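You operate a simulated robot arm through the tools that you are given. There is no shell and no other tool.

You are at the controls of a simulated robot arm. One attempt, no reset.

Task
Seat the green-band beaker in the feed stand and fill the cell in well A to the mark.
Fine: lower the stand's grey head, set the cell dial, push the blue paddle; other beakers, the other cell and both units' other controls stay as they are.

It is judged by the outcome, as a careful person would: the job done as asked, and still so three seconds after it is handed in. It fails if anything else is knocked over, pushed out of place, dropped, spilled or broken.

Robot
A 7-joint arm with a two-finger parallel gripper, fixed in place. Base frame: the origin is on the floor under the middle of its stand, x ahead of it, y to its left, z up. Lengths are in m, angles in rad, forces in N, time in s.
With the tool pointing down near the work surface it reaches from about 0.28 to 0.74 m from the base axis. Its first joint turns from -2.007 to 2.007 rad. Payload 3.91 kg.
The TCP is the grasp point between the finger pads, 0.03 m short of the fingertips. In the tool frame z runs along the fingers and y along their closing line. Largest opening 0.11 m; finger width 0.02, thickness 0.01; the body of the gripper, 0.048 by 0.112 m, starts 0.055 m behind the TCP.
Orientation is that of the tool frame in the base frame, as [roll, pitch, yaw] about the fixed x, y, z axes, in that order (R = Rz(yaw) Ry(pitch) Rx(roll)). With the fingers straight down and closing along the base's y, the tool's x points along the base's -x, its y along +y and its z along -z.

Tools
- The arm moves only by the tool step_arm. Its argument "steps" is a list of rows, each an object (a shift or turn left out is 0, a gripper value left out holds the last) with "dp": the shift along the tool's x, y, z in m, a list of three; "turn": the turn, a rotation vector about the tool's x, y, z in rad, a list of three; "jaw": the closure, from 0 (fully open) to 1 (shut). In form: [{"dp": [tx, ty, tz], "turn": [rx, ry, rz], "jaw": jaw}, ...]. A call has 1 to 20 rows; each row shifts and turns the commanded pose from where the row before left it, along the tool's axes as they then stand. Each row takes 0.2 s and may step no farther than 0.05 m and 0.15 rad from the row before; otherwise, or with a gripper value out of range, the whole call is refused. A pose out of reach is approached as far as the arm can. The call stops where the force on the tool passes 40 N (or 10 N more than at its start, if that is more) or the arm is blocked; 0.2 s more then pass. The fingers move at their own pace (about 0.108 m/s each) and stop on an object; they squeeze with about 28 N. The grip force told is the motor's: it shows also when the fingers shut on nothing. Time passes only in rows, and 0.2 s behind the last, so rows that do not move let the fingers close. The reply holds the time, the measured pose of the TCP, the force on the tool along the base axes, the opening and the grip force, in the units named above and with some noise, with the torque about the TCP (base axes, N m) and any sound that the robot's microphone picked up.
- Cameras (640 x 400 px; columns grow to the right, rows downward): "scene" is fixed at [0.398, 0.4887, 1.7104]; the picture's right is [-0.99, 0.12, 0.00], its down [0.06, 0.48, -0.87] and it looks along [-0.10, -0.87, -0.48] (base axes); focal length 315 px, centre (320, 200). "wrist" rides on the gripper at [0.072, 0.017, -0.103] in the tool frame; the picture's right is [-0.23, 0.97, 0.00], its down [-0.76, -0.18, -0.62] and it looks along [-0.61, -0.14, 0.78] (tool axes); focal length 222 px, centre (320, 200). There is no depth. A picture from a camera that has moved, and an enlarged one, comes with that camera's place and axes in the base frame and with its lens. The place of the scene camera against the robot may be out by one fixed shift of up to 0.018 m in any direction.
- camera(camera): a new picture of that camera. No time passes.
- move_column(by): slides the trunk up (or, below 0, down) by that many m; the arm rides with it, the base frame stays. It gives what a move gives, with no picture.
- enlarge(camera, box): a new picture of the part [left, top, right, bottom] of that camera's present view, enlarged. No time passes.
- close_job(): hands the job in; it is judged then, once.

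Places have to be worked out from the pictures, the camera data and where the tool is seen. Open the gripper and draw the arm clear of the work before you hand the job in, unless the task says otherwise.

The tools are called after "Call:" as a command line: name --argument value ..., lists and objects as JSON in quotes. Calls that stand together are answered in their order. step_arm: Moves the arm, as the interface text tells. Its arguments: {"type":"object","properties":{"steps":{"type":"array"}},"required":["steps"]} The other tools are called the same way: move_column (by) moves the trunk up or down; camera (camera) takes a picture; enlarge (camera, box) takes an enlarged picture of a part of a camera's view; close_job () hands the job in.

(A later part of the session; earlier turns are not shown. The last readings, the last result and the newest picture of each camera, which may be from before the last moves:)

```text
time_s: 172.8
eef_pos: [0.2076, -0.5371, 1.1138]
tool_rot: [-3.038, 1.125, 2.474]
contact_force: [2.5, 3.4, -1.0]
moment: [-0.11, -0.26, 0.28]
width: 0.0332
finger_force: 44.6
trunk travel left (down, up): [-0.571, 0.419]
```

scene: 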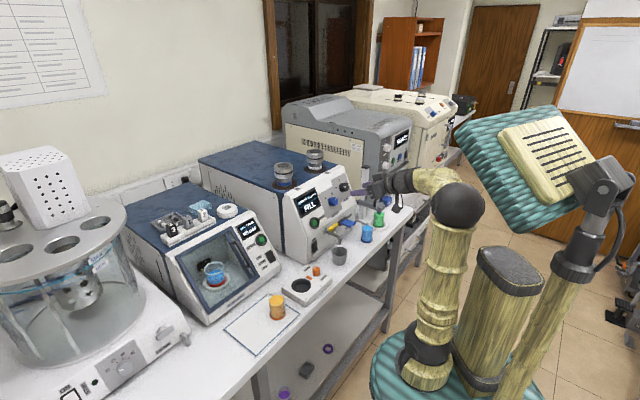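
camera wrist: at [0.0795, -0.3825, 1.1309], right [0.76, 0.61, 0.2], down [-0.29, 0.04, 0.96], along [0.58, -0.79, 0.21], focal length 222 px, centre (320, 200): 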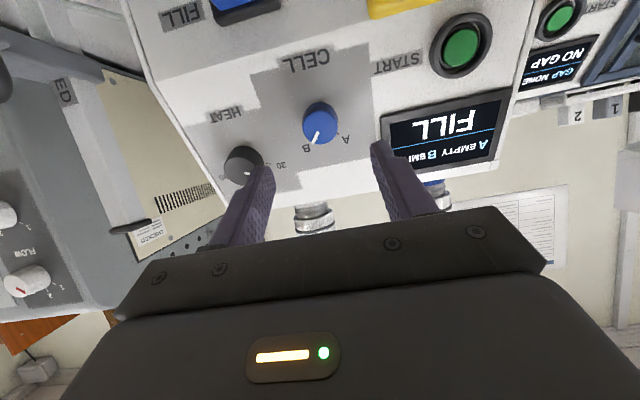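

Well centred this time (only ~4 N). I turn 0.40 rad more counter-clockwise.

Call:
step_arm --steps '[{"turn": [0, 0, -0.08]}, {"turn": [0, 0, -0.08]}, {"turn": [0, 0, -0.08]}, {"turn": [0, 0, -0.08]}, {"turn": [0, 0, -0.08]}, {}]'

Call:
enlarge --camera "scene" --box '[290, 160, 390, 240]'

Call:
enlarge --camera "wrist" --box '[220, 80, 400, 220]'

```text
time_s: 174.2
eef_pos: [0.2063, -0.5384, 1.1137]
tool_rot: [-2.399, 0.952, -3.079]
contact_force: [0.7, 2.7, -0.1]
moment: [0.07, -0.4, -0.05]
width: 0.0331
finger_force: 44.7
trunk travel left (down, up): [-0.571, 0.419]
```

```text
5.00 times, centred on (340, 200) of scene
camera zoom: at [0.398, 0.4887, 1.7104], right [-0.99, 0.12, 0.0], down [0.06, 0.48, -0.87], along [-0.1, -0.87, -0.48], focal length 1576 px, centre (220, 200)
```

zoom: 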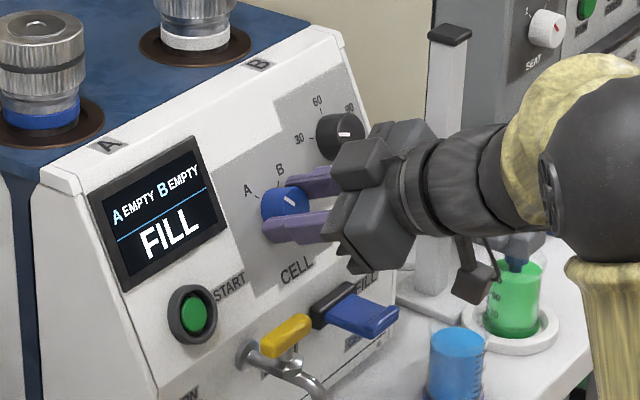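

```text
2.86 times, centred on (310, 150) of wrist
camera zoom: at [0.1082, -0.4611, 1.093], right [0.62, 0.76, -0.2], down [-0.05, 0.29, 0.96], along [0.78, -0.58, 0.21], focal length 635 px, centre (349, 343)
```

zoom: 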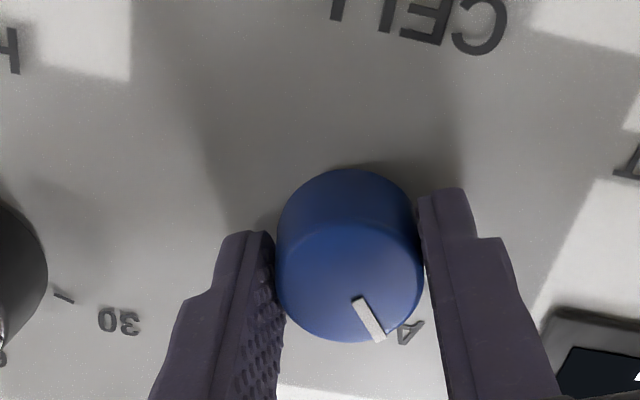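

The display reads FILL again and the pointer lines up with A just as it did with B before. I release the knob and back straight off.

Call:
step_arm --steps '[{"jaw": 0.6}, {"jaw": 0.4}, {}, {"dp": [0, 0, -0.03]}, {"dp": [0, 0, -0.04]}, {"dp": [0, 0, -0.04]}, {}]'

Call:
enlarge --camera "scene" --box '[290, 160, 390, 250]'

Call:
camera --camera "wrist"

```text
time_s: 175.8
eef_pos: [0.1382, -0.4679, 1.1606]
tool_rot: [-2.404, 0.951, -3.081]
contact_force: [-0.5, 0.1, 0.5]
moment: [0.01, 0.0, 0.04]
width: 0.0662
finger_force: 0.1
trunk travel left (down, up): [-0.571, 0.419]
```

```text
4.44 times, centred on (340, 205) of scene
camera zoom: at [0.398, 0.4887, 1.7104], right [-0.99, 0.12, 0.0], down [0.06, 0.48, -0.87], along [-0.1, -0.87, -0.48], focal length 1401 px, centre (231, 178)
```

zoom: 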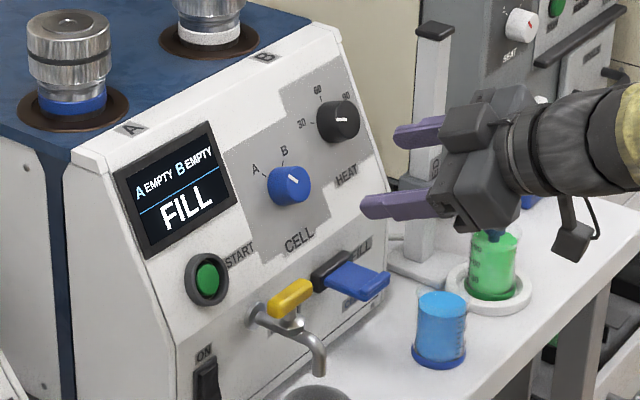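

```text
taken
camera wrist: at [0.0387, -0.3909, 1.1406], right [0.62, 0.76, -0.2], down [-0.05, 0.29, 0.96], along [0.78, -0.59, 0.21], focal length 222 px, centre (320, 200)
```

wrist: 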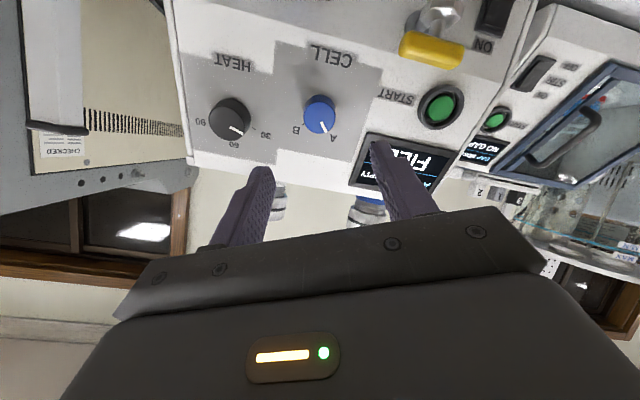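

The CELL dial is on A. I check closely that the HEAT knob was not disturbed and view the FILL paddle.

Call:
enlarge --camera "scene" --box '[340, 180, 370, 210]'

Call:
enlarge --camera "wrist" --box '[190, 70, 350, 170]'

Call:
enlarge --camera "scene" --box '[330, 200, 390, 250]'

```text
13.33 times, centred on (355, 195) of scene
camera zoom: at [0.398, 0.4887, 1.7104], right [-0.99, 0.12, 0.0], down [0.06, 0.48, -0.87], along [-0.1, -0.87, -0.48], focal length 4202 px, centre (-147, 267)
```

zoom: 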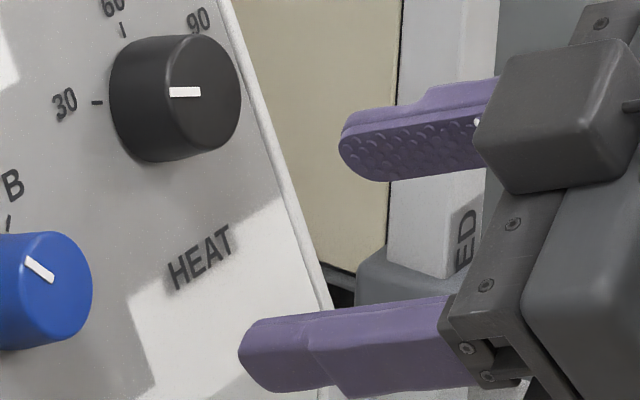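

```text
4.00 times, centred on (270, 120) of wrist
camera zoom: at [0.0387, -0.3909, 1.1406], right [0.62, 0.76, -0.2], down [-0.05, 0.29, 0.96], along [0.78, -0.59, 0.21], focal length 888 px, centre (520, 520)
```

zoom: 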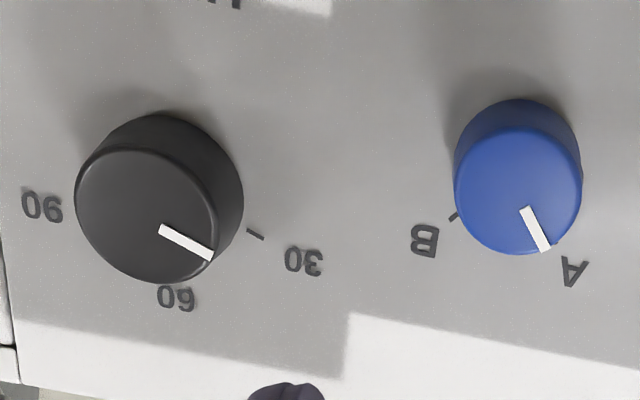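

```text
8.00 times, centred on (360, 225) of scene
camera zoom: at [0.398, 0.4887, 1.7104], right [-0.99, 0.12, 0.0], down [0.06, 0.48, -0.87], along [-0.1, -0.87, -0.48], focal length 2521 px, centre (0, 0)
```

zoom: 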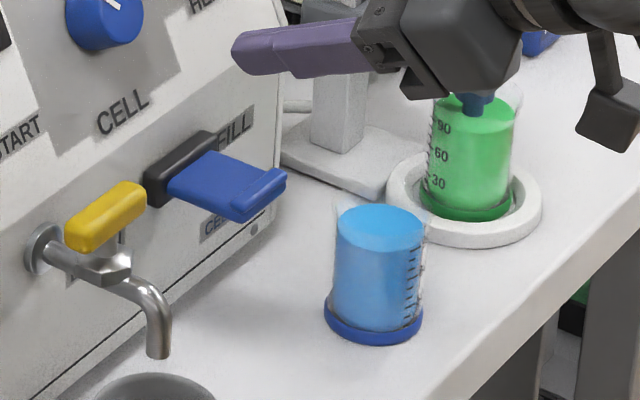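

HEAT still points at 30 as before, CELL at A. Next the paddle: I level the tool again and turn it straight down in front of the panel.

Call:
step_arm --steps '[{"turn": [0, 0, 0.09]}, {"turn": [0, 0, 0.09]}, {"turn": [0, 0, 0.09]}, {"turn": [0, 0, 0.09]}, {"turn": [0, 0, 0.09]}, {}]'

```text
time_s: 177.2
eef_pos: [0.1376, -0.4664, 1.1603]
tool_rot: [3.137, 1.128, 2.355]
contact_force: [0.9, -0.2, 0.6]
moment: [0.03, 0.02, -0.02]
width: 0.0662
finger_force: 0.1
trunk travel left (down, up): [-0.571, 0.419]
```

Call:
step_arm --steps '[{"turn": [0, 0.141, 0], "jaw": 1}, {"turn": [0, 0.141, 0]}, {"turn": [0, 0.141, 0]}, {"turn": [0, 0.141, 0]}, {"turn": [0, 0.141, 0]}, {"turn": [0, 0.141, 0]}, {"turn": [0, 0.141, 0]}, {"turn": [0, 0.141, 0]}, {}]'

Call:
camera --camera "wrist"

Call:
camera --camera "scene"

```text
time_s: 179.2
eef_pos: [0.1366, -0.4673, 1.1618]
tool_rot: [3.139, -0.001, 2.358]
contact_force: [0.1, -0.5, 0.4]
moment: [0.03, 0.02, 0.01]
width: 0.0001
finger_force: 28.3
trunk travel left (down, up): [-0.571, 0.419]
```

```text
taken
camera wrist: at [0.0979, -0.404, 1.2655], right [0.85, 0.53, 0.0], down [0.41, -0.66, 0.62], along [0.33, -0.53, -0.78], focal length 222 px, centre (320, 200)
```

wrist: 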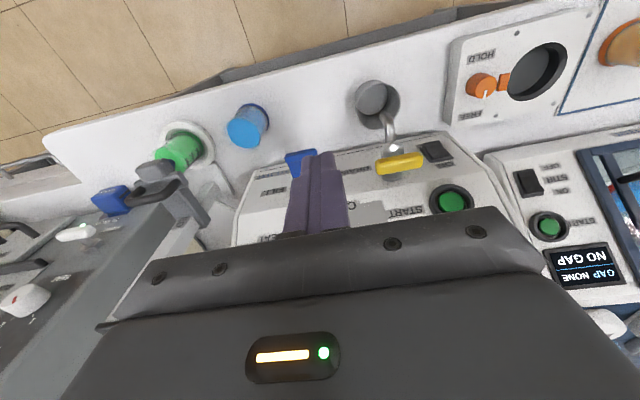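

```text
taken
```

scene: 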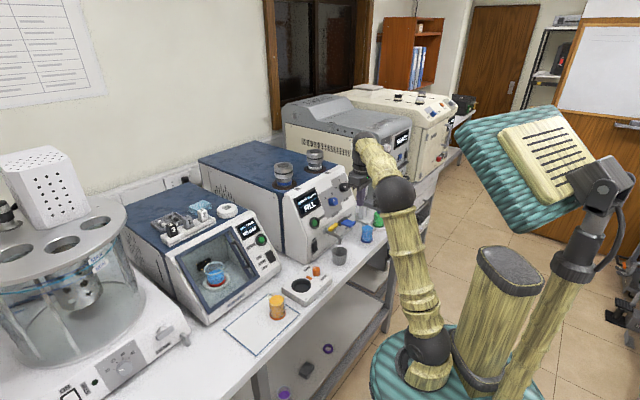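

Call:
enlarge --camera "wrist" --box '[240, 100, 400, 220]'

Call:
enlarge --camera "scene" --box '[320, 205, 375, 250]'

```text
3.33 times, centred on (320, 160) of wrist
camera zoom: at [0.0979, -0.404, 1.2655], right [0.85, 0.53, 0.0], down [0.41, -0.66, 0.62], along [0.33, -0.53, -0.78], focal length 740 px, centre (320, 333)
```

zoom: 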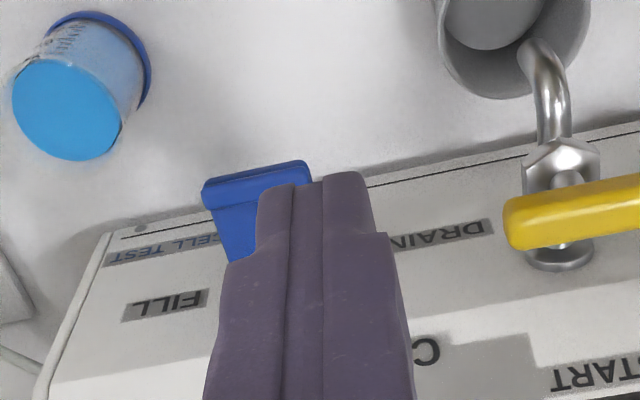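

```text
8.89 times, centred on (348, 228) of scene
camera zoom: at [0.398, 0.4887, 1.7104], right [-0.99, 0.12, 0.0], down [0.06, 0.48, -0.87], along [-0.1, -0.87, -0.48], focal length 2801 px, centre (76, -44)
```

zoom: 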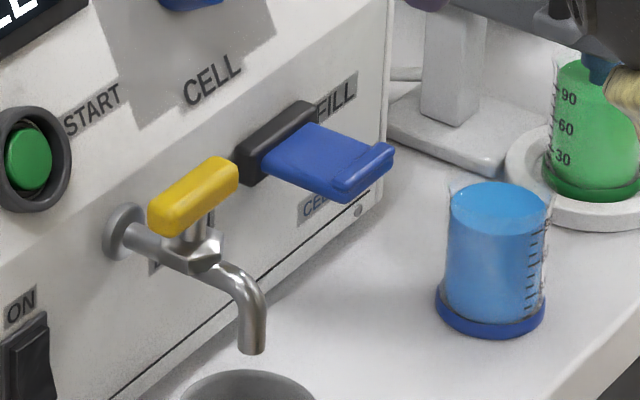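

The paddle's outer lip is at (0.146,-0.5265,1.010), sloping down from a mount at the panel. I bring the closed fingertips above its outer part, to about 3 cm above.

Call:
step_arm --steps '[{"dp": [-0.0186, -0.0114, 0.03]}, {"dp": [-0.0186, -0.0114, 0.03]}, {"dp": [-0.0186, -0.0114, 0.028]}, {}]'

Call:
enlarge --camera "wrist" --box '[240, 80, 400, 200]'

Call:
enlarge --camera "scene" --box '[310, 170, 390, 250]'

```text
time_s: 180.2
eef_pos: [0.1519, -0.5304, 1.0723]
tool_rot: [3.139, -0.002, 2.36]
contact_force: [0.0, 0.5, 0.6]
moment: [0.0, 0.04, 0.01]
width: 0.0
finger_force: 27.9
trunk travel left (down, up): [-0.571, 0.419]
```

```text
3.33 times, centred on (320, 140) of wrist
camera zoom: at [0.1137, -0.4671, 1.1768], right [0.85, 0.53, 0.0], down [0.41, -0.66, 0.62], along [0.33, -0.53, -0.78], focal length 740 px, centre (320, 400)
```

zoom: 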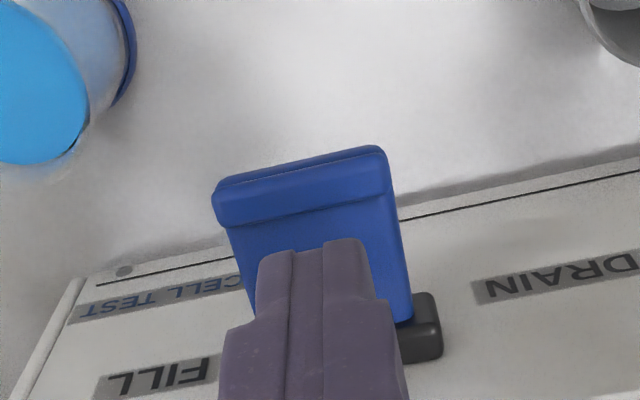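

```text
5.00 times, centred on (350, 210) of scene
camera zoom: at [0.398, 0.4887, 1.7104], right [-0.99, 0.12, 0.0], down [0.06, 0.48, -0.87], along [-0.1, -0.87, -0.48], focal length 1576 px, centre (170, 150)
```

zoom: 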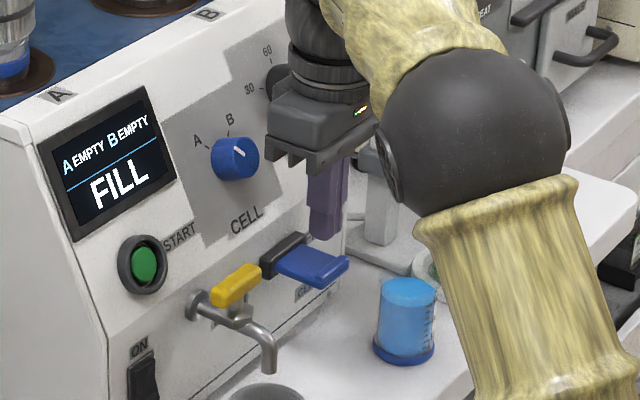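

The fingertips are over the paddle's outer part and the display stays visible to the scene camera. I lower to first contact.

Call:
step_arm --steps '[{"dp": [0, 0, 0.01]}, {"dp": [0, 0, 0.008]}, {}]'

```text
time_s: 181.0
eef_pos: [0.152, -0.5311, 1.0552]
tool_rot: [3.14, -0.001, 2.36]
contact_force: [0.4, 0.2, 0.0]
moment: [-0.01, -0.03, 0.02]
width: 0.0001
finger_force: 28.3
trunk travel left (down, up): [-0.571, 0.419]
```

Call:
step_arm --steps '[{"dp": [0, 0, 0.004]}, {"dp": [0, 0, 0.003]}]'

Call:
enlarge --camera "scene" --box '[290, 180, 370, 250]'

```text
time_s: 181.6
eef_pos: [0.154, -0.5301, 1.0471]
tool_rot: [3.139, -0.001, 2.359]
contact_force: [0.6, -0.6, 0.0]
moment: [-0.01, 0.04, -0.02]
width: 0.0
finger_force: 28.0
trunk travel left (down, up): [-0.571, 0.419]
```

```text
5.71 times, centred on (330, 215) of scene
camera zoom: at [0.398, 0.4887, 1.7104], right [-0.99, 0.12, 0.0], down [0.06, 0.48, -0.87], along [-0.1, -0.87, -0.48], focal length 1801 px, centre (263, 114)
```

zoom: 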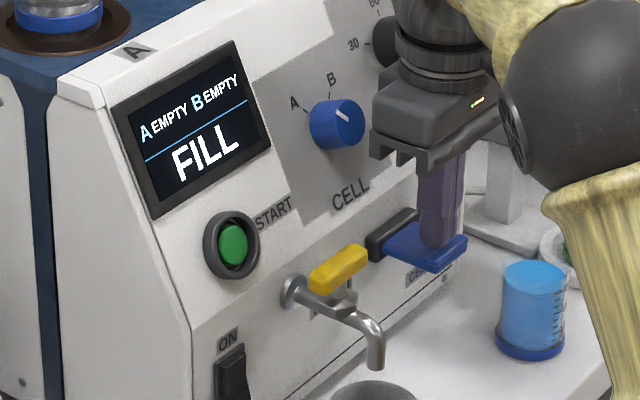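

The tips are practically on the paddle, display unchanged. I press 2 mm at a time, reading force, sound and display after each.

Call:
step_arm --steps '[{"dp": [0, 0, 0.002]}]'

Call:
enlarge --camera "scene" --box '[290, 180, 370, 250]'

```text
time_s: 182.0
eef_pos: [0.1522, -0.5316, 1.0467]
tool_rot: [3.139, 0.0, 2.358]
contact_force: [-0.1, -0.3, -0.5]
moment: [-0.01, 0.0, 0.0]
width: 0.0
finger_force: 27.7
trunk travel left (down, up): [-0.571, 0.419]
```

```text
5.71 times, centred on (330, 215) of scene
camera zoom: at [0.398, 0.4887, 1.7104], right [-0.99, 0.12, 0.0], down [0.06, 0.48, -0.87], along [-0.1, -0.87, -0.48], focal length 1801 px, centre (263, 114)
```

zoom: 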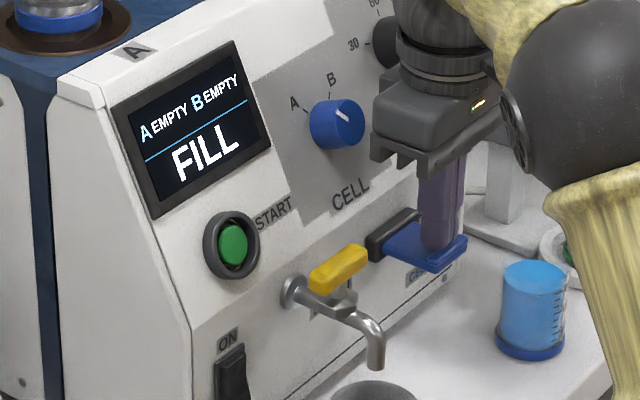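

Call:
step_arm --steps '[{"dp": [0, 0, 0.002]}]'

Call:
step_arm --steps '[{"dp": [0, 0, 0.002]}]'

Call:
enlarge --camera "scene" --box '[290, 180, 370, 250]'

```text
time_s: 182.4
eef_pos: [0.1533, -0.532, 1.044]
tool_rot: [3.14, 0.001, 2.359]
contact_force: [0.5, -0.4, -0.7]
moment: [0.04, -0.01, -0.01]
width: 0.0001
finger_force: 28.1
trunk travel left (down, up): [-0.571, 0.419]
```

```text
time_s: 182.8
eef_pos: [0.1529, -0.531, 1.0413]
tool_rot: [3.139, 0.001, 2.359]
contact_force: [0.0, -0.2, 0.0]
moment: [0.0, 0.01, -0.01]
width: 0.0001
finger_force: 27.8
trunk travel left (down, up): [-0.571, 0.419]
```

```text
5.71 times, centred on (330, 215) of scene
camera zoom: at [0.398, 0.4887, 1.7104], right [-0.99, 0.12, 0.0], down [0.06, 0.48, -0.87], along [-0.1, -0.87, -0.48], focal length 1801 px, centre (263, 114)
```

zoom: 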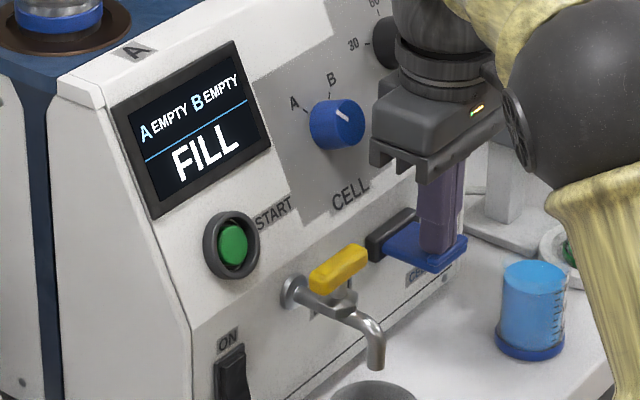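

No force yet at tip z≈1.011. I check the wrist view and go on.

Call:
enlarge --camera "wrist" --box '[250, 60, 390, 180]'

Call:
step_arm --steps '[{"dp": [0, 0, 0.002]}]'

Call:
step_arm --steps '[{"dp": [0, 0, 0.002]}]'

Call:
enlarge --camera "scene" --box '[290, 180, 370, 250]'

```text
3.33 times, centred on (320, 120) of wrist
camera zoom: at [0.1139, -0.4679, 1.1462], right [0.85, 0.53, 0.0], down [0.41, -0.66, 0.62], along [0.33, -0.53, -0.78], focal length 740 px, centre (320, 467)
```

zoom: 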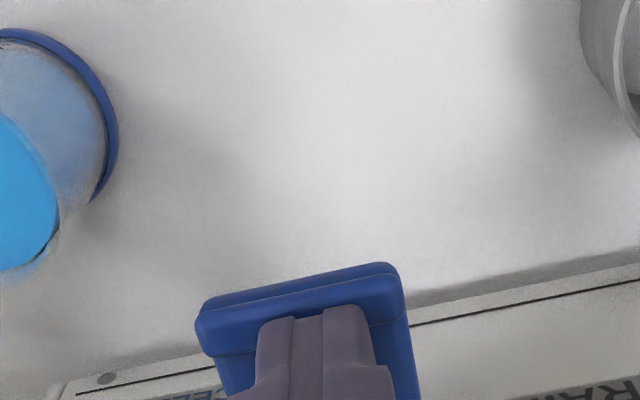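

```text
time_s: 183.2
eef_pos: [0.1518, -0.5314, 1.0403]
tool_rot: [3.14, 0.0, 2.358]
contact_force: [0.6, 0.8, 0.7]
moment: [0.04, -0.01, 0.01]
width: 0.0001
finger_force: 27.7
trunk travel left (down, up): [-0.571, 0.419]
```

```text
time_s: 183.6
eef_pos: [0.153, -0.5309, 1.0384]
tool_rot: [3.141, -0.001, 2.357]
contact_force: [-1.4, -0.4, 3.3]
moment: [-0.08, 0.01, 0.01]
width: 0.0
finger_force: 28.3
trunk travel left (down, up): [-0.571, 0.419]
```

```text
5.71 times, centred on (330, 215) of scene
camera zoom: at [0.398, 0.4887, 1.7104], right [-0.99, 0.12, 0.0], down [0.06, 0.48, -0.87], along [-0.1, -0.87, -0.48], focal length 1801 px, centre (263, 114)
```

zoom: 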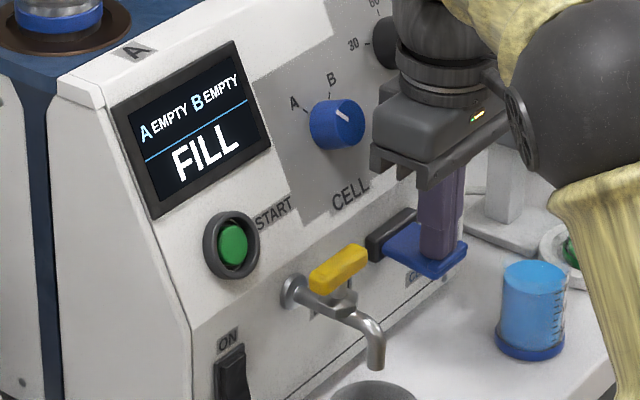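

Contact now (3.3 N). I press further in 2 mm steps, checking the display each time.

Call:
step_arm --steps '[{"dp": [0, 0, 0.002]}]'

Call:
enlarge --camera "scene" --box '[290, 180, 370, 250]'

```text
time_s: 184.0
eef_pos: [0.1523, -0.5314, 1.0353]
tool_rot: [3.14, 0.001, 2.361]
contact_force: [-0.6, -1.0, 2.9]
moment: [-0.06, 0.02, 0.0]
width: 0.0
finger_force: 28.0
trunk travel left (down, up): [-0.571, 0.419]
```

```text
5.71 times, centred on (330, 215) of scene
camera zoom: at [0.398, 0.4887, 1.7104], right [-0.99, 0.12, 0.0], down [0.06, 0.48, -0.87], along [-0.1, -0.87, -0.48], focal length 1801 px, centre (263, 114)
```

zoom: 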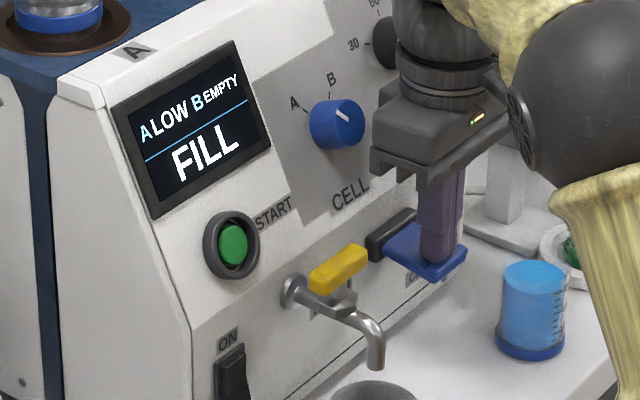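

"A LOW" — filling has begun. Time only runs in rows, so I hold one short row at a time and read the display.

Call:
step_arm --steps '[{}]'

Call:
enlarge --camera "scene" --box '[290, 180, 370, 250]'

Call:
enlarge --camera "scene" --box '[260, 140, 340, 200]'

Call:
enlarge --camera "scene" --box '[360, 190, 410, 240]'

```text
time_s: 184.4
eef_pos: [0.153, -0.5315, 1.0361]
tool_rot: [3.139, 0.0, 2.359]
contact_force: [-1.7, -1.3, 3.9]
moment: [-0.04, 0.05, -0.02]
width: 0.0
finger_force: 28.1
trunk travel left (down, up): [-0.571, 0.419]
```

```text
5.71 times, centred on (330, 215) of scene
camera zoom: at [0.398, 0.4887, 1.7104], right [-0.99, 0.12, 0.0], down [0.06, 0.48, -0.87], along [-0.1, -0.87, -0.48], focal length 1801 px, centre (263, 114)
```

zoom: 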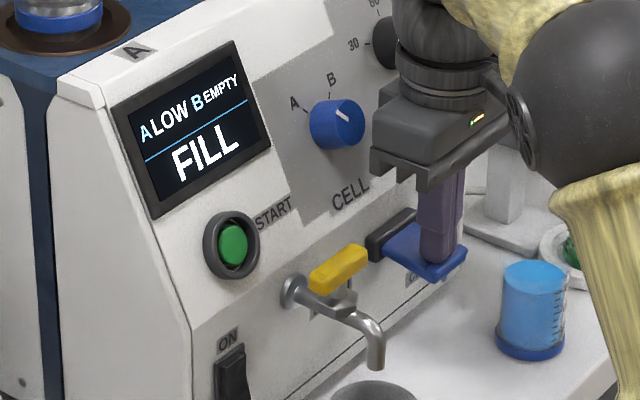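

```text
6.67 times, centred on (300, 170) of scene
camera zoom: at [0.398, 0.4887, 1.7104], right [-0.99, 0.12, 0.0], down [0.06, 0.48, -0.87], along [-0.1, -0.87, -0.48], focal length 2101 px, centre (453, 400)
```

zoom: 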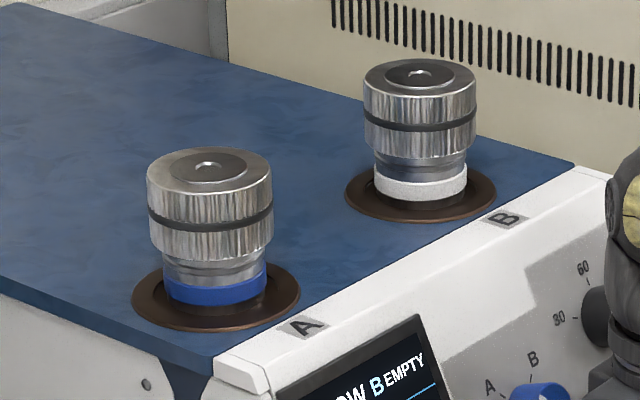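

```text
8.00 times, centred on (385, 215) of scene
camera zoom: at [0.398, 0.4887, 1.7104], right [-0.99, 0.12, 0.0], down [0.06, 0.48, -0.87], along [-0.1, -0.87, -0.48], focal length 2521 px, centre (-200, 80)
```

zoom: 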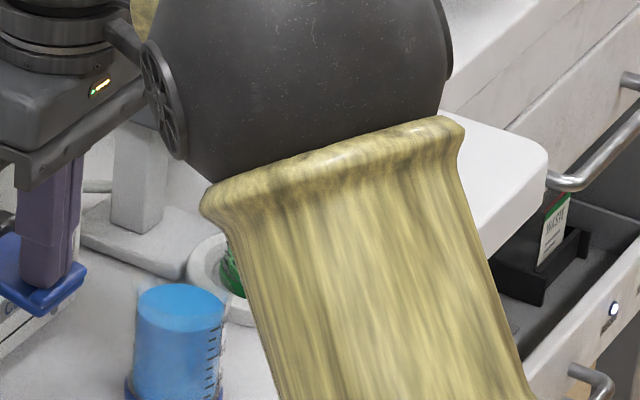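

Still LOW; I keep holding one row at a time.

Call:
step_arm --steps '[{}]'

Call:
enlarge --camera "scene" --box '[295, 180, 345, 220]'

```text
time_s: 184.8
eef_pos: [0.1527, -0.5308, 1.0353]
tool_rot: [3.14, 0.001, 2.361]
contact_force: [-1.4, -1.6, 3.2]
moment: [-0.05, -0.01, -0.03]
width: 0.0001
finger_force: 28.3
trunk travel left (down, up): [-0.571, 0.419]
```

```text
10.00 times, centred on (320, 200) of scene
camera zoom: at [0.398, 0.4887, 1.7104], right [-0.99, 0.12, 0.0], down [0.06, 0.48, -0.87], along [-0.1, -0.87, -0.48], focal length 3151 px, centre (320, 200)
```

zoom: 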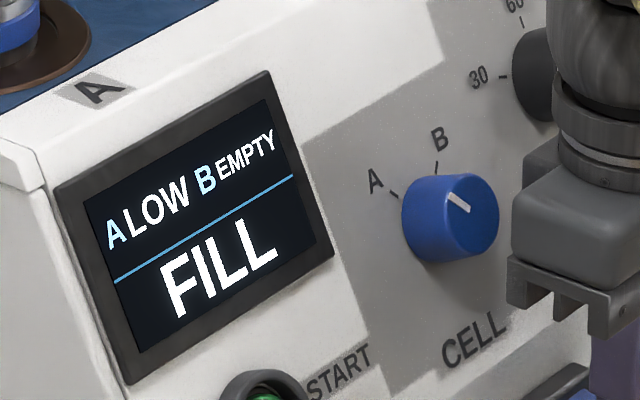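

Call:
step_arm --steps '[{}]'

Call:
enlarge --camera "scene" --box '[295, 180, 345, 220]'

```text
time_s: 185.2
eef_pos: [0.1515, -0.5309, 1.035]
tool_rot: [3.141, 0.001, 2.36]
contact_force: [-1.9, -1.6, 3.0]
moment: [-0.06, 0.02, -0.01]
width: 0.0
finger_force: 27.9
trunk travel left (down, up): [-0.571, 0.419]
```

```text
10.00 times, centred on (320, 200) of scene
camera zoom: at [0.398, 0.4887, 1.7104], right [-0.99, 0.12, 0.0], down [0.06, 0.48, -0.87], along [-0.1, -0.87, -0.48], focal length 3151 px, centre (320, 200)
```

zoom: 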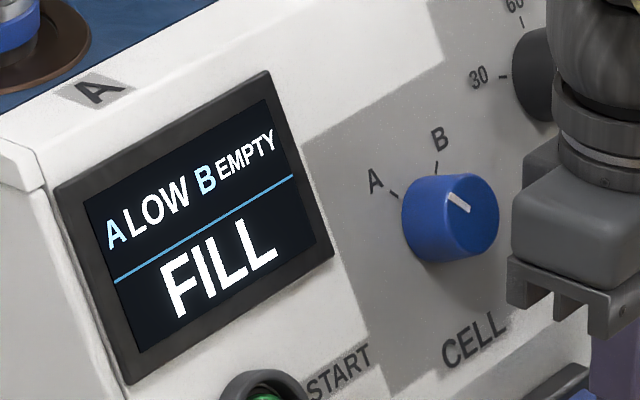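

Still LOW. I continue holding in single rows.

Call:
step_arm --steps '[{}]'

Call:
enlarge --camera "scene" --box '[295, 180, 345, 220]'

```text
time_s: 185.6
eef_pos: [0.153, -0.5302, 1.0361]
tool_rot: [3.141, 0.001, 2.359]
contact_force: [-0.4, -0.3, 3.7]
moment: [-0.03, 0.0, 0.0]
width: 0.0
finger_force: 28.3
trunk travel left (down, up): [-0.571, 0.419]
```

```text
10.00 times, centred on (320, 200) of scene
camera zoom: at [0.398, 0.4887, 1.7104], right [-0.99, 0.12, 0.0], down [0.06, 0.48, -0.87], along [-0.1, -0.87, -0.48], focal length 3151 px, centre (320, 200)
```

zoom: 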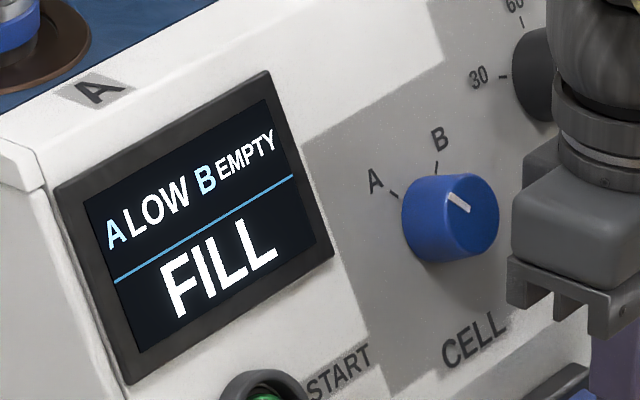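

I look at the wrist view too, to see whether the green beaker's level is falling.

Call:
camera --camera "wrist"

Call:
enlarge --camera "scene" --box '[330, 205, 390, 250]'

```text
taken
camera wrist: at [0.1136, -0.4671, 1.1398], right [0.85, 0.53, 0.0], down [0.41, -0.66, 0.62], along [0.33, -0.53, -0.78], focal length 222 px, centre (320, 200)
```

wrist: 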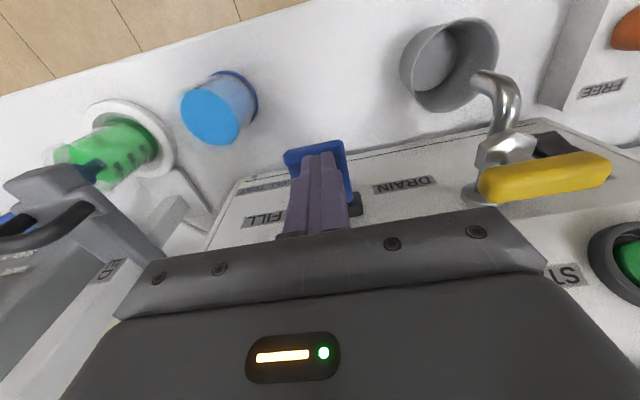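

```text
8.89 times, centred on (360, 228) of scene
camera zoom: at [0.398, 0.4887, 1.7104], right [-0.99, 0.12, 0.0], down [0.06, 0.48, -0.87], along [-0.1, -0.87, -0.48], focal length 2801 px, centre (-36, -44)
```

zoom: 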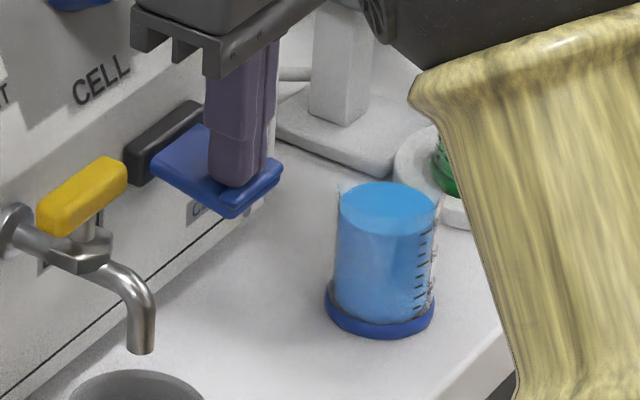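

The wrist camera can see the green beaker. I enlarge it as a reference and hold another row.

Call:
enlarge --camera "wrist" --box '[30, 90, 190, 200]'

Call:
step_arm --steps '[{}]'

Call:
enlarge --camera "scene" --box '[295, 180, 345, 220]'

Call:
enlarge --camera "wrist" --box '[30, 90, 190, 200]'

```text
3.64 times, centred on (110, 145) of wrist
camera zoom: at [0.1136, -0.4671, 1.1398], right [0.85, 0.53, 0.0], down [0.41, -0.66, 0.62], along [0.33, -0.53, -0.78], focal length 808 px, centre (1084, 400)
```

zoom: 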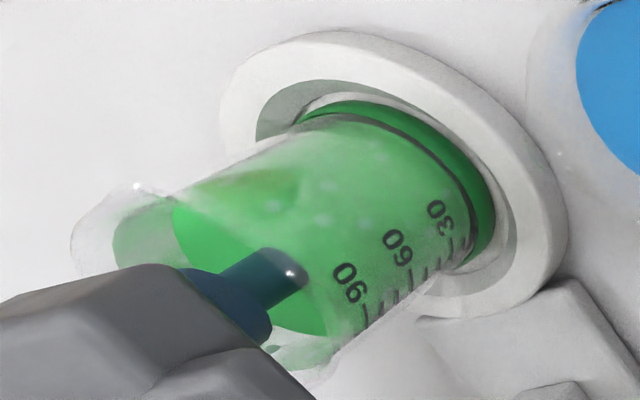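

```text
time_s: 186.0
eef_pos: [0.1536, -0.5311, 1.0344]
tool_rot: [3.141, 0.0, 2.361]
contact_force: [-0.9, -0.9, 3.1]
moment: [-0.04, -0.02, -0.03]
width: 0.0
finger_force: 28.1
trunk travel left (down, up): [-0.571, 0.419]
```

```text
10.00 times, centred on (320, 200) of scene
camera zoom: at [0.398, 0.4887, 1.7104], right [-0.99, 0.12, 0.0], down [0.06, 0.48, -0.87], along [-0.1, -0.87, -0.48], focal length 3151 px, centre (320, 200)
```

zoom: 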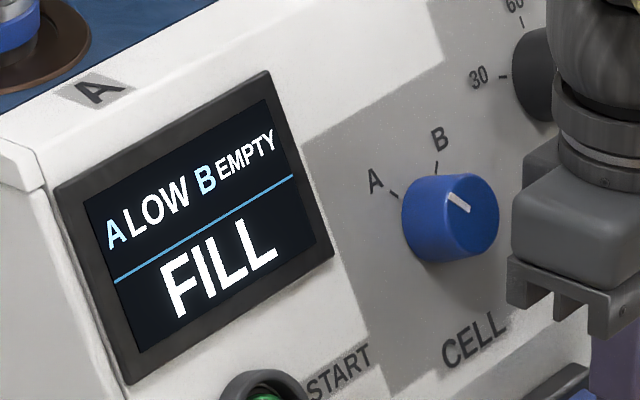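

```text
3.64 times, centred on (110, 145) of wrist
camera zoom: at [0.1136, -0.4671, 1.1398], right [0.85, 0.53, 0.0], down [0.41, -0.66, 0.62], along [0.33, -0.53, -0.78], focal length 808 px, centre (1084, 400)
```

zoom: 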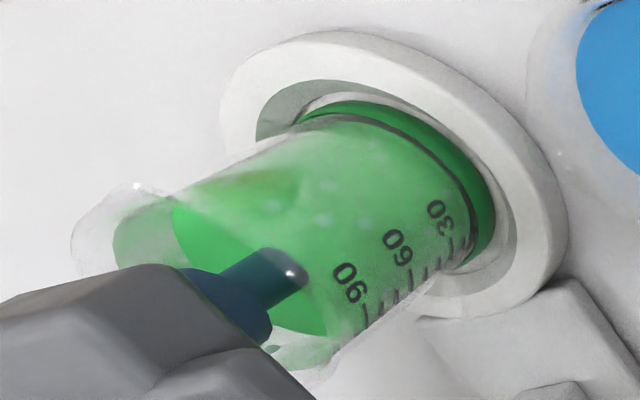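

The beaker level hasn't visibly changed, so the paddle may only be partly pressed. I press 2 mm further and watch.

Call:
step_arm --steps '[{"dp": [0, 0, 0.002]}]'

Call:
enlarge --camera "scene" --box '[295, 180, 345, 220]'

Call:
enlarge --camera "wrist" --box '[30, 90, 190, 200]'

```text
time_s: 186.4
eef_pos: [0.1529, -0.5291, 1.0337]
tool_rot: [3.141, -0.001, 2.361]
contact_force: [-0.5, -1.3, 4.5]
moment: [-0.07, 0.01, -0.03]
width: 0.0
finger_force: 27.8
trunk travel left (down, up): [-0.571, 0.419]
```

```text
10.00 times, centred on (320, 200) of scene
camera zoom: at [0.398, 0.4887, 1.7104], right [-0.99, 0.12, 0.0], down [0.06, 0.48, -0.87], along [-0.1, -0.87, -0.48], focal length 3151 px, centre (320, 200)
```

zoom: 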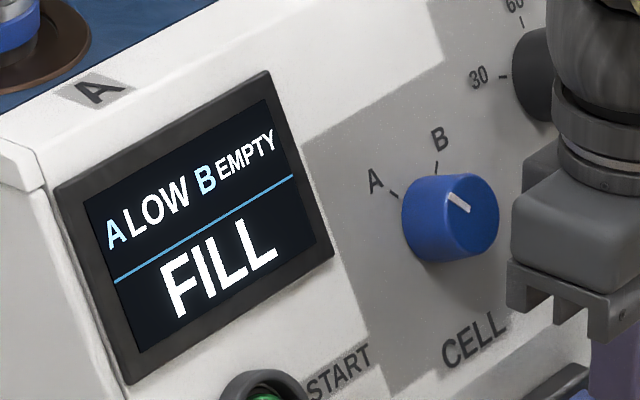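

```text
3.64 times, centred on (110, 145) of wrist
camera zoom: at [0.1136, -0.4671, 1.1382], right [0.85, 0.53, 0.0], down [0.41, -0.66, 0.62], along [0.33, -0.53, -0.78], focal length 808 px, centre (1084, 400)
```

zoom: 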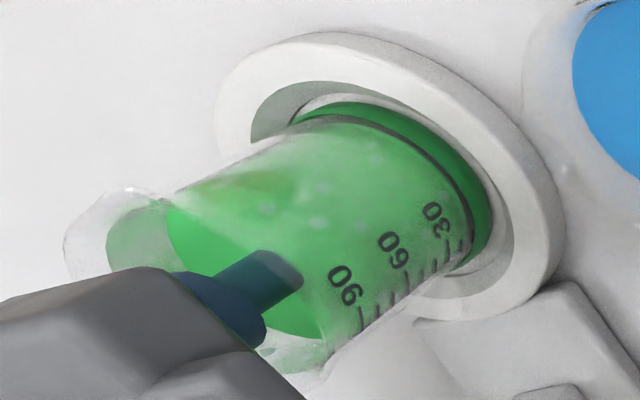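

Call:
step_arm --steps '[{"dp": [0, 0, 0.002]}]'

Call:
enlarge --camera "scene" --box '[295, 180, 345, 220]'

Call:
enlarge --camera "wrist" --box '[30, 90, 190, 200]'

```text
time_s: 186.8
eef_pos: [0.1527, -0.5307, 1.031]
tool_rot: [3.141, 0.002, 2.359]
contact_force: [0.9, -1.3, 10.7]
moment: [-0.07, -0.12, 0.0]
width: 0.0
finger_force: 27.8
trunk travel left (down, up): [-0.571, 0.419]
```

```text
10.00 times, centred on (320, 200) of scene
camera zoom: at [0.398, 0.4887, 1.7104], right [-0.99, 0.12, 0.0], down [0.06, 0.48, -0.87], along [-0.1, -0.87, -0.48], focal length 3151 px, centre (320, 200)
```

zoom: 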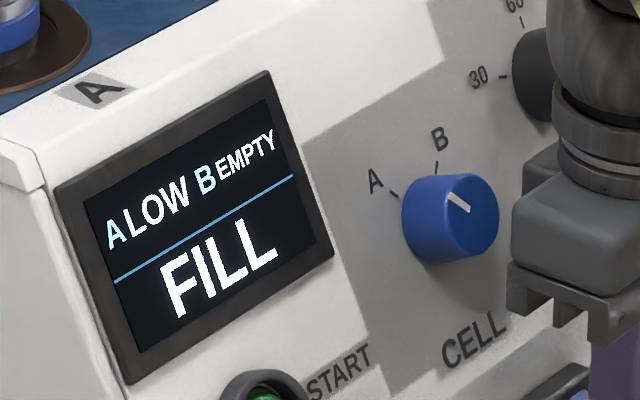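

```text
3.64 times, centred on (110, 145) of wrist
camera zoom: at [0.1136, -0.4669, 1.1369], right [0.85, 0.53, 0.0], down [0.41, -0.66, 0.62], along [0.33, -0.53, -0.78], focal length 808 px, centre (1084, 400)
```

zoom: 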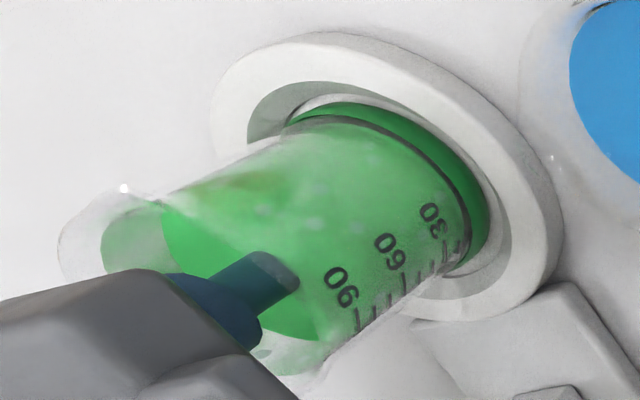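

Force rose to 10.7 N — the paddle is at its end of travel. I hold one row here to see if the level rises with time.

Call:
step_arm --steps '[{}]'

Call:
enlarge --camera "scene" --box '[295, 180, 345, 220]'

Call:
enlarge --camera "wrist" --box '[30, 90, 190, 200]'

```text
time_s: 187.2
eef_pos: [0.1517, -0.5302, 1.0317]
tool_rot: [3.141, 0.001, 2.36]
contact_force: [0.7, -0.9, 12.3]
moment: [-0.13, -0.15, 0.03]
width: 0.0
finger_force: 28.4
trunk travel left (down, up): [-0.571, 0.419]
```

```text
10.00 times, centred on (320, 200) of scene
camera zoom: at [0.398, 0.4887, 1.7104], right [-0.99, 0.12, 0.0], down [0.06, 0.48, -0.87], along [-0.1, -0.87, -0.48], focal length 3151 px, centre (320, 200)
```

zoom: 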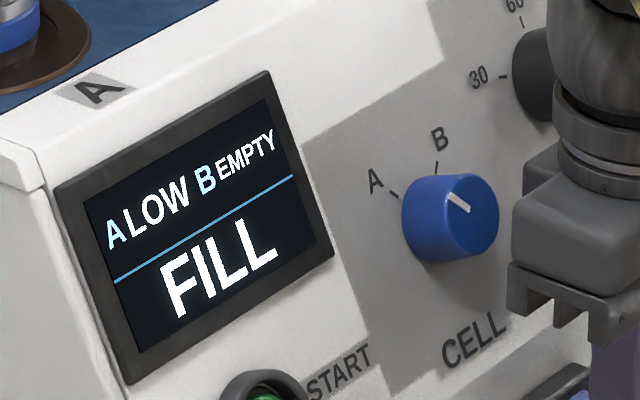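

```text
3.64 times, centred on (110, 145) of wrist
camera zoom: at [0.1134, -0.4667, 1.1369], right [0.85, 0.53, 0.0], down [0.41, -0.66, 0.62], along [0.33, -0.53, -0.78], focal length 808 px, centre (1084, 400)
```

zoom: 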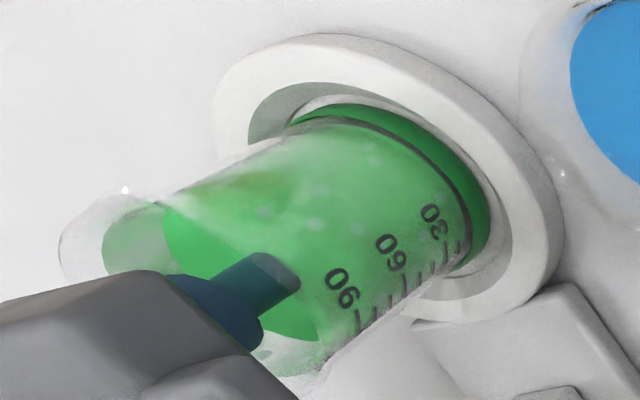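

No visible change while held, so it may dose per stroke. I release the paddle fully and look.

Call:
step_arm --steps '[{"dp": [0, 0, -0.006]}, {"dp": [0, 0, -0.008]}, {}]'

Call:
enlarge --camera "scene" --box '[290, 180, 370, 250]'

Call:
enlarge --camera "wrist" --box '[30, 90, 190, 200]'

```text
time_s: 188.0
eef_pos: [0.1517, -0.5303, 1.0461]
tool_rot: [3.138, -0.003, 2.361]
contact_force: [-0.5, 0.6, 0.7]
moment: [-0.03, -0.02, -0.02]
width: 0.0
finger_force: 28.2
trunk travel left (down, up): [-0.571, 0.419]
```

```text
5.71 times, centred on (330, 215) of scene
camera zoom: at [0.398, 0.4887, 1.7104], right [-0.99, 0.12, 0.0], down [0.06, 0.48, -0.87], along [-0.1, -0.87, -0.48], focal length 1801 px, centre (263, 114)
```

zoom: 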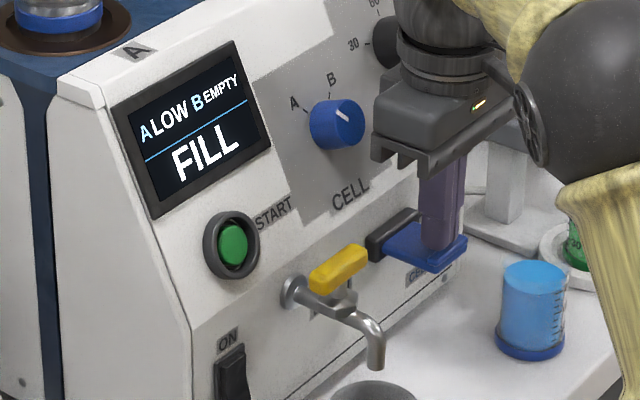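

```text
3.64 times, centred on (110, 145) of wrist
camera zoom: at [0.1132, -0.4673, 1.1502], right [0.85, 0.53, 0.0], down [0.41, -0.66, 0.62], along [0.33, -0.53, -0.78], focal length 808 px, centre (1084, 400)
```

zoom: 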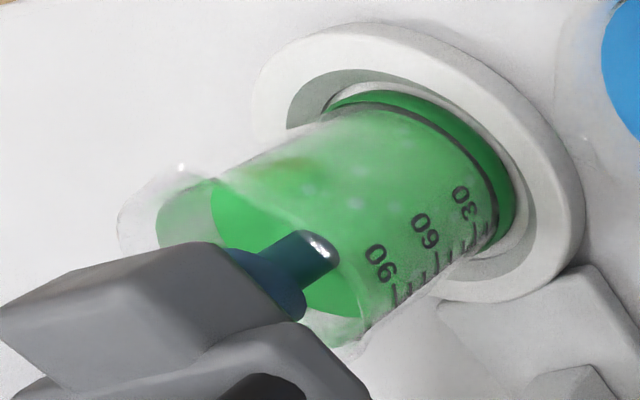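

LOW remains after release. I press a second full stroke and check.

Call:
step_arm --steps '[{"dp": [0, 0, 0.007]}, {"dp": [0, 0, 0.007]}]'

Call:
enlarge --camera "scene" --box '[295, 180, 345, 220]'

Call:
enlarge --camera "wrist" --box '[30, 90, 190, 200]'

```text
time_s: 188.6
eef_pos: [0.1527, -0.5308, 1.0322]
tool_rot: [3.142, 0.003, 2.359]
contact_force: [-0.8, -1.1, 9.4]
moment: [-0.08, -0.06, -0.05]
width: 0.0002
finger_force: 28.1
trunk travel left (down, up): [-0.571, 0.419]
```

```text
10.00 times, centred on (320, 200) of scene
camera zoom: at [0.398, 0.4887, 1.7104], right [-0.99, 0.12, 0.0], down [0.06, 0.48, -0.87], along [-0.1, -0.87, -0.48], focal length 3151 px, centre (320, 200)
```

zoom: 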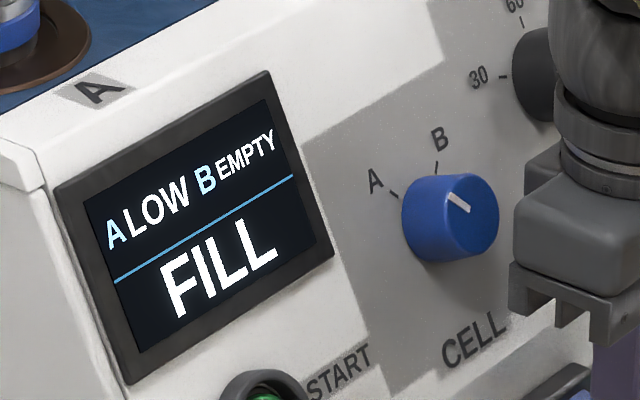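

```text
3.64 times, centred on (110, 145) of wrist
camera zoom: at [0.1129, -0.4668, 1.1367], right [0.85, 0.53, 0.0], down [0.41, -0.66, 0.63], along [0.33, -0.53, -0.78], focal length 808 px, centre (1084, 400)
```

zoom: 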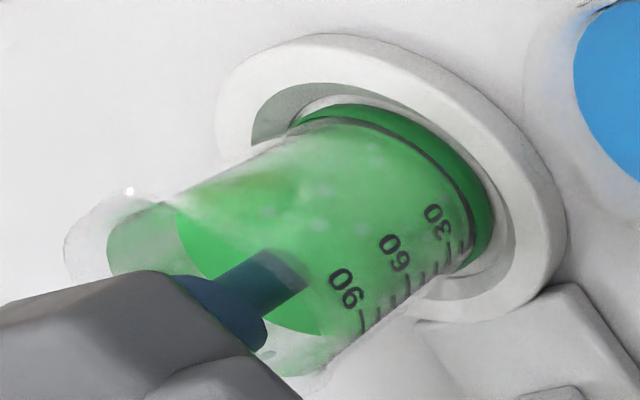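

The liquid surface in the green beaker is slowly dropping, so it does pump while pressed. I keep holding in short rows and read the display each time.

Call:
step_arm --steps '[{}]'

Call:
enlarge --camera "scene" --box '[295, 180, 345, 220]'

Call:
enlarge --camera "wrist" --box '[30, 90, 190, 200]'

```text
time_s: 189.0
eef_pos: [0.152, -0.5307, 1.0328]
tool_rot: [3.141, 0.002, 2.359]
contact_force: [-1.2, -3.6, 14.1]
moment: [-0.18, -0.07, -0.06]
width: 0.0
finger_force: 28.1
trunk travel left (down, up): [-0.571, 0.419]
```

```text
10.00 times, centred on (320, 200) of scene
camera zoom: at [0.398, 0.4887, 1.7104], right [-0.99, 0.12, 0.0], down [0.06, 0.48, -0.87], along [-0.1, -0.87, -0.48], focal length 3151 px, centre (320, 200)
```

zoom: 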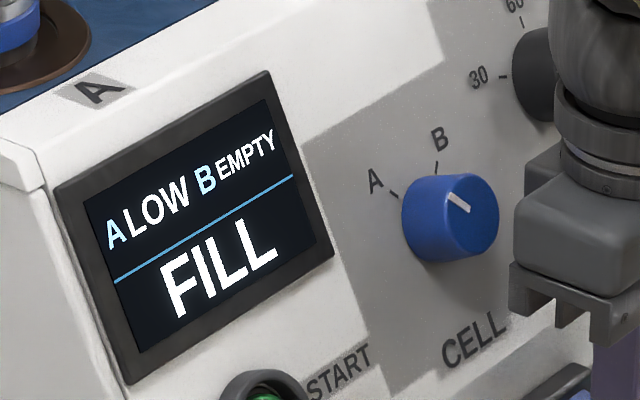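

```text
3.64 times, centred on (110, 145) of wrist
camera zoom: at [0.1128, -0.4667, 1.1367], right [0.85, 0.53, 0.0], down [0.41, -0.66, 0.63], along [0.33, -0.53, -0.78], focal length 808 px, centre (1084, 400)
```

zoom: 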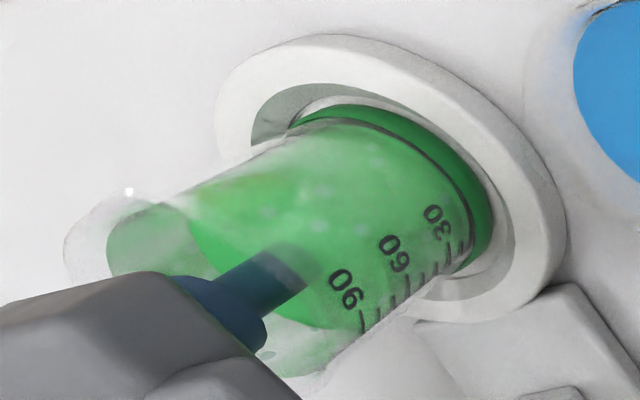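

Now the surface clearly dropped after this second stroke. I hold one more row to see whether it keeps flowing or was a single dose.

Call:
step_arm --steps '[{}]'

Call:
enlarge --camera "scene" --box '[295, 180, 345, 220]'

Call:
enlarge --camera "wrist" --box '[30, 90, 190, 200]'

```text
time_s: 189.4
eef_pos: [0.1532, -0.5297, 1.0325]
tool_rot: [3.141, 0.002, 2.36]
contact_force: [0.1, -3.5, 16.3]
moment: [-0.23, -0.06, -0.01]
width: 0.0001
finger_force: 28.0
trunk travel left (down, up): [-0.571, 0.419]
```

```text
10.00 times, centred on (320, 200) of scene
camera zoom: at [0.398, 0.4887, 1.7104], right [-0.99, 0.12, 0.0], down [0.06, 0.48, -0.87], along [-0.1, -0.87, -0.48], focal length 3151 px, centre (320, 200)
```

zoom: 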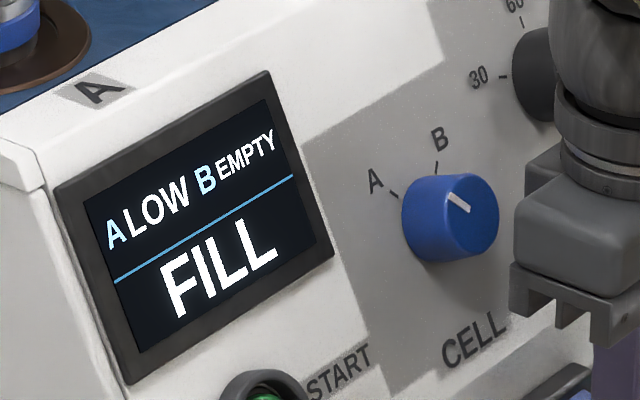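

```text
3.64 times, centred on (110, 145) of wrist
camera zoom: at [0.1127, -0.4665, 1.1366], right [0.85, 0.53, 0.0], down [0.41, -0.66, 0.62], along [0.33, -0.53, -0.78], focal length 808 px, centre (1084, 400)
```

zoom: 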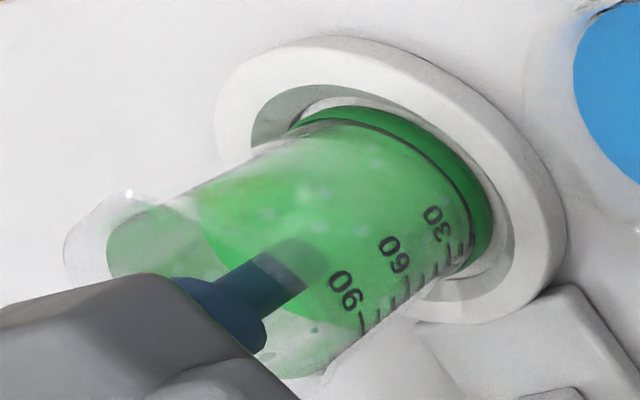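

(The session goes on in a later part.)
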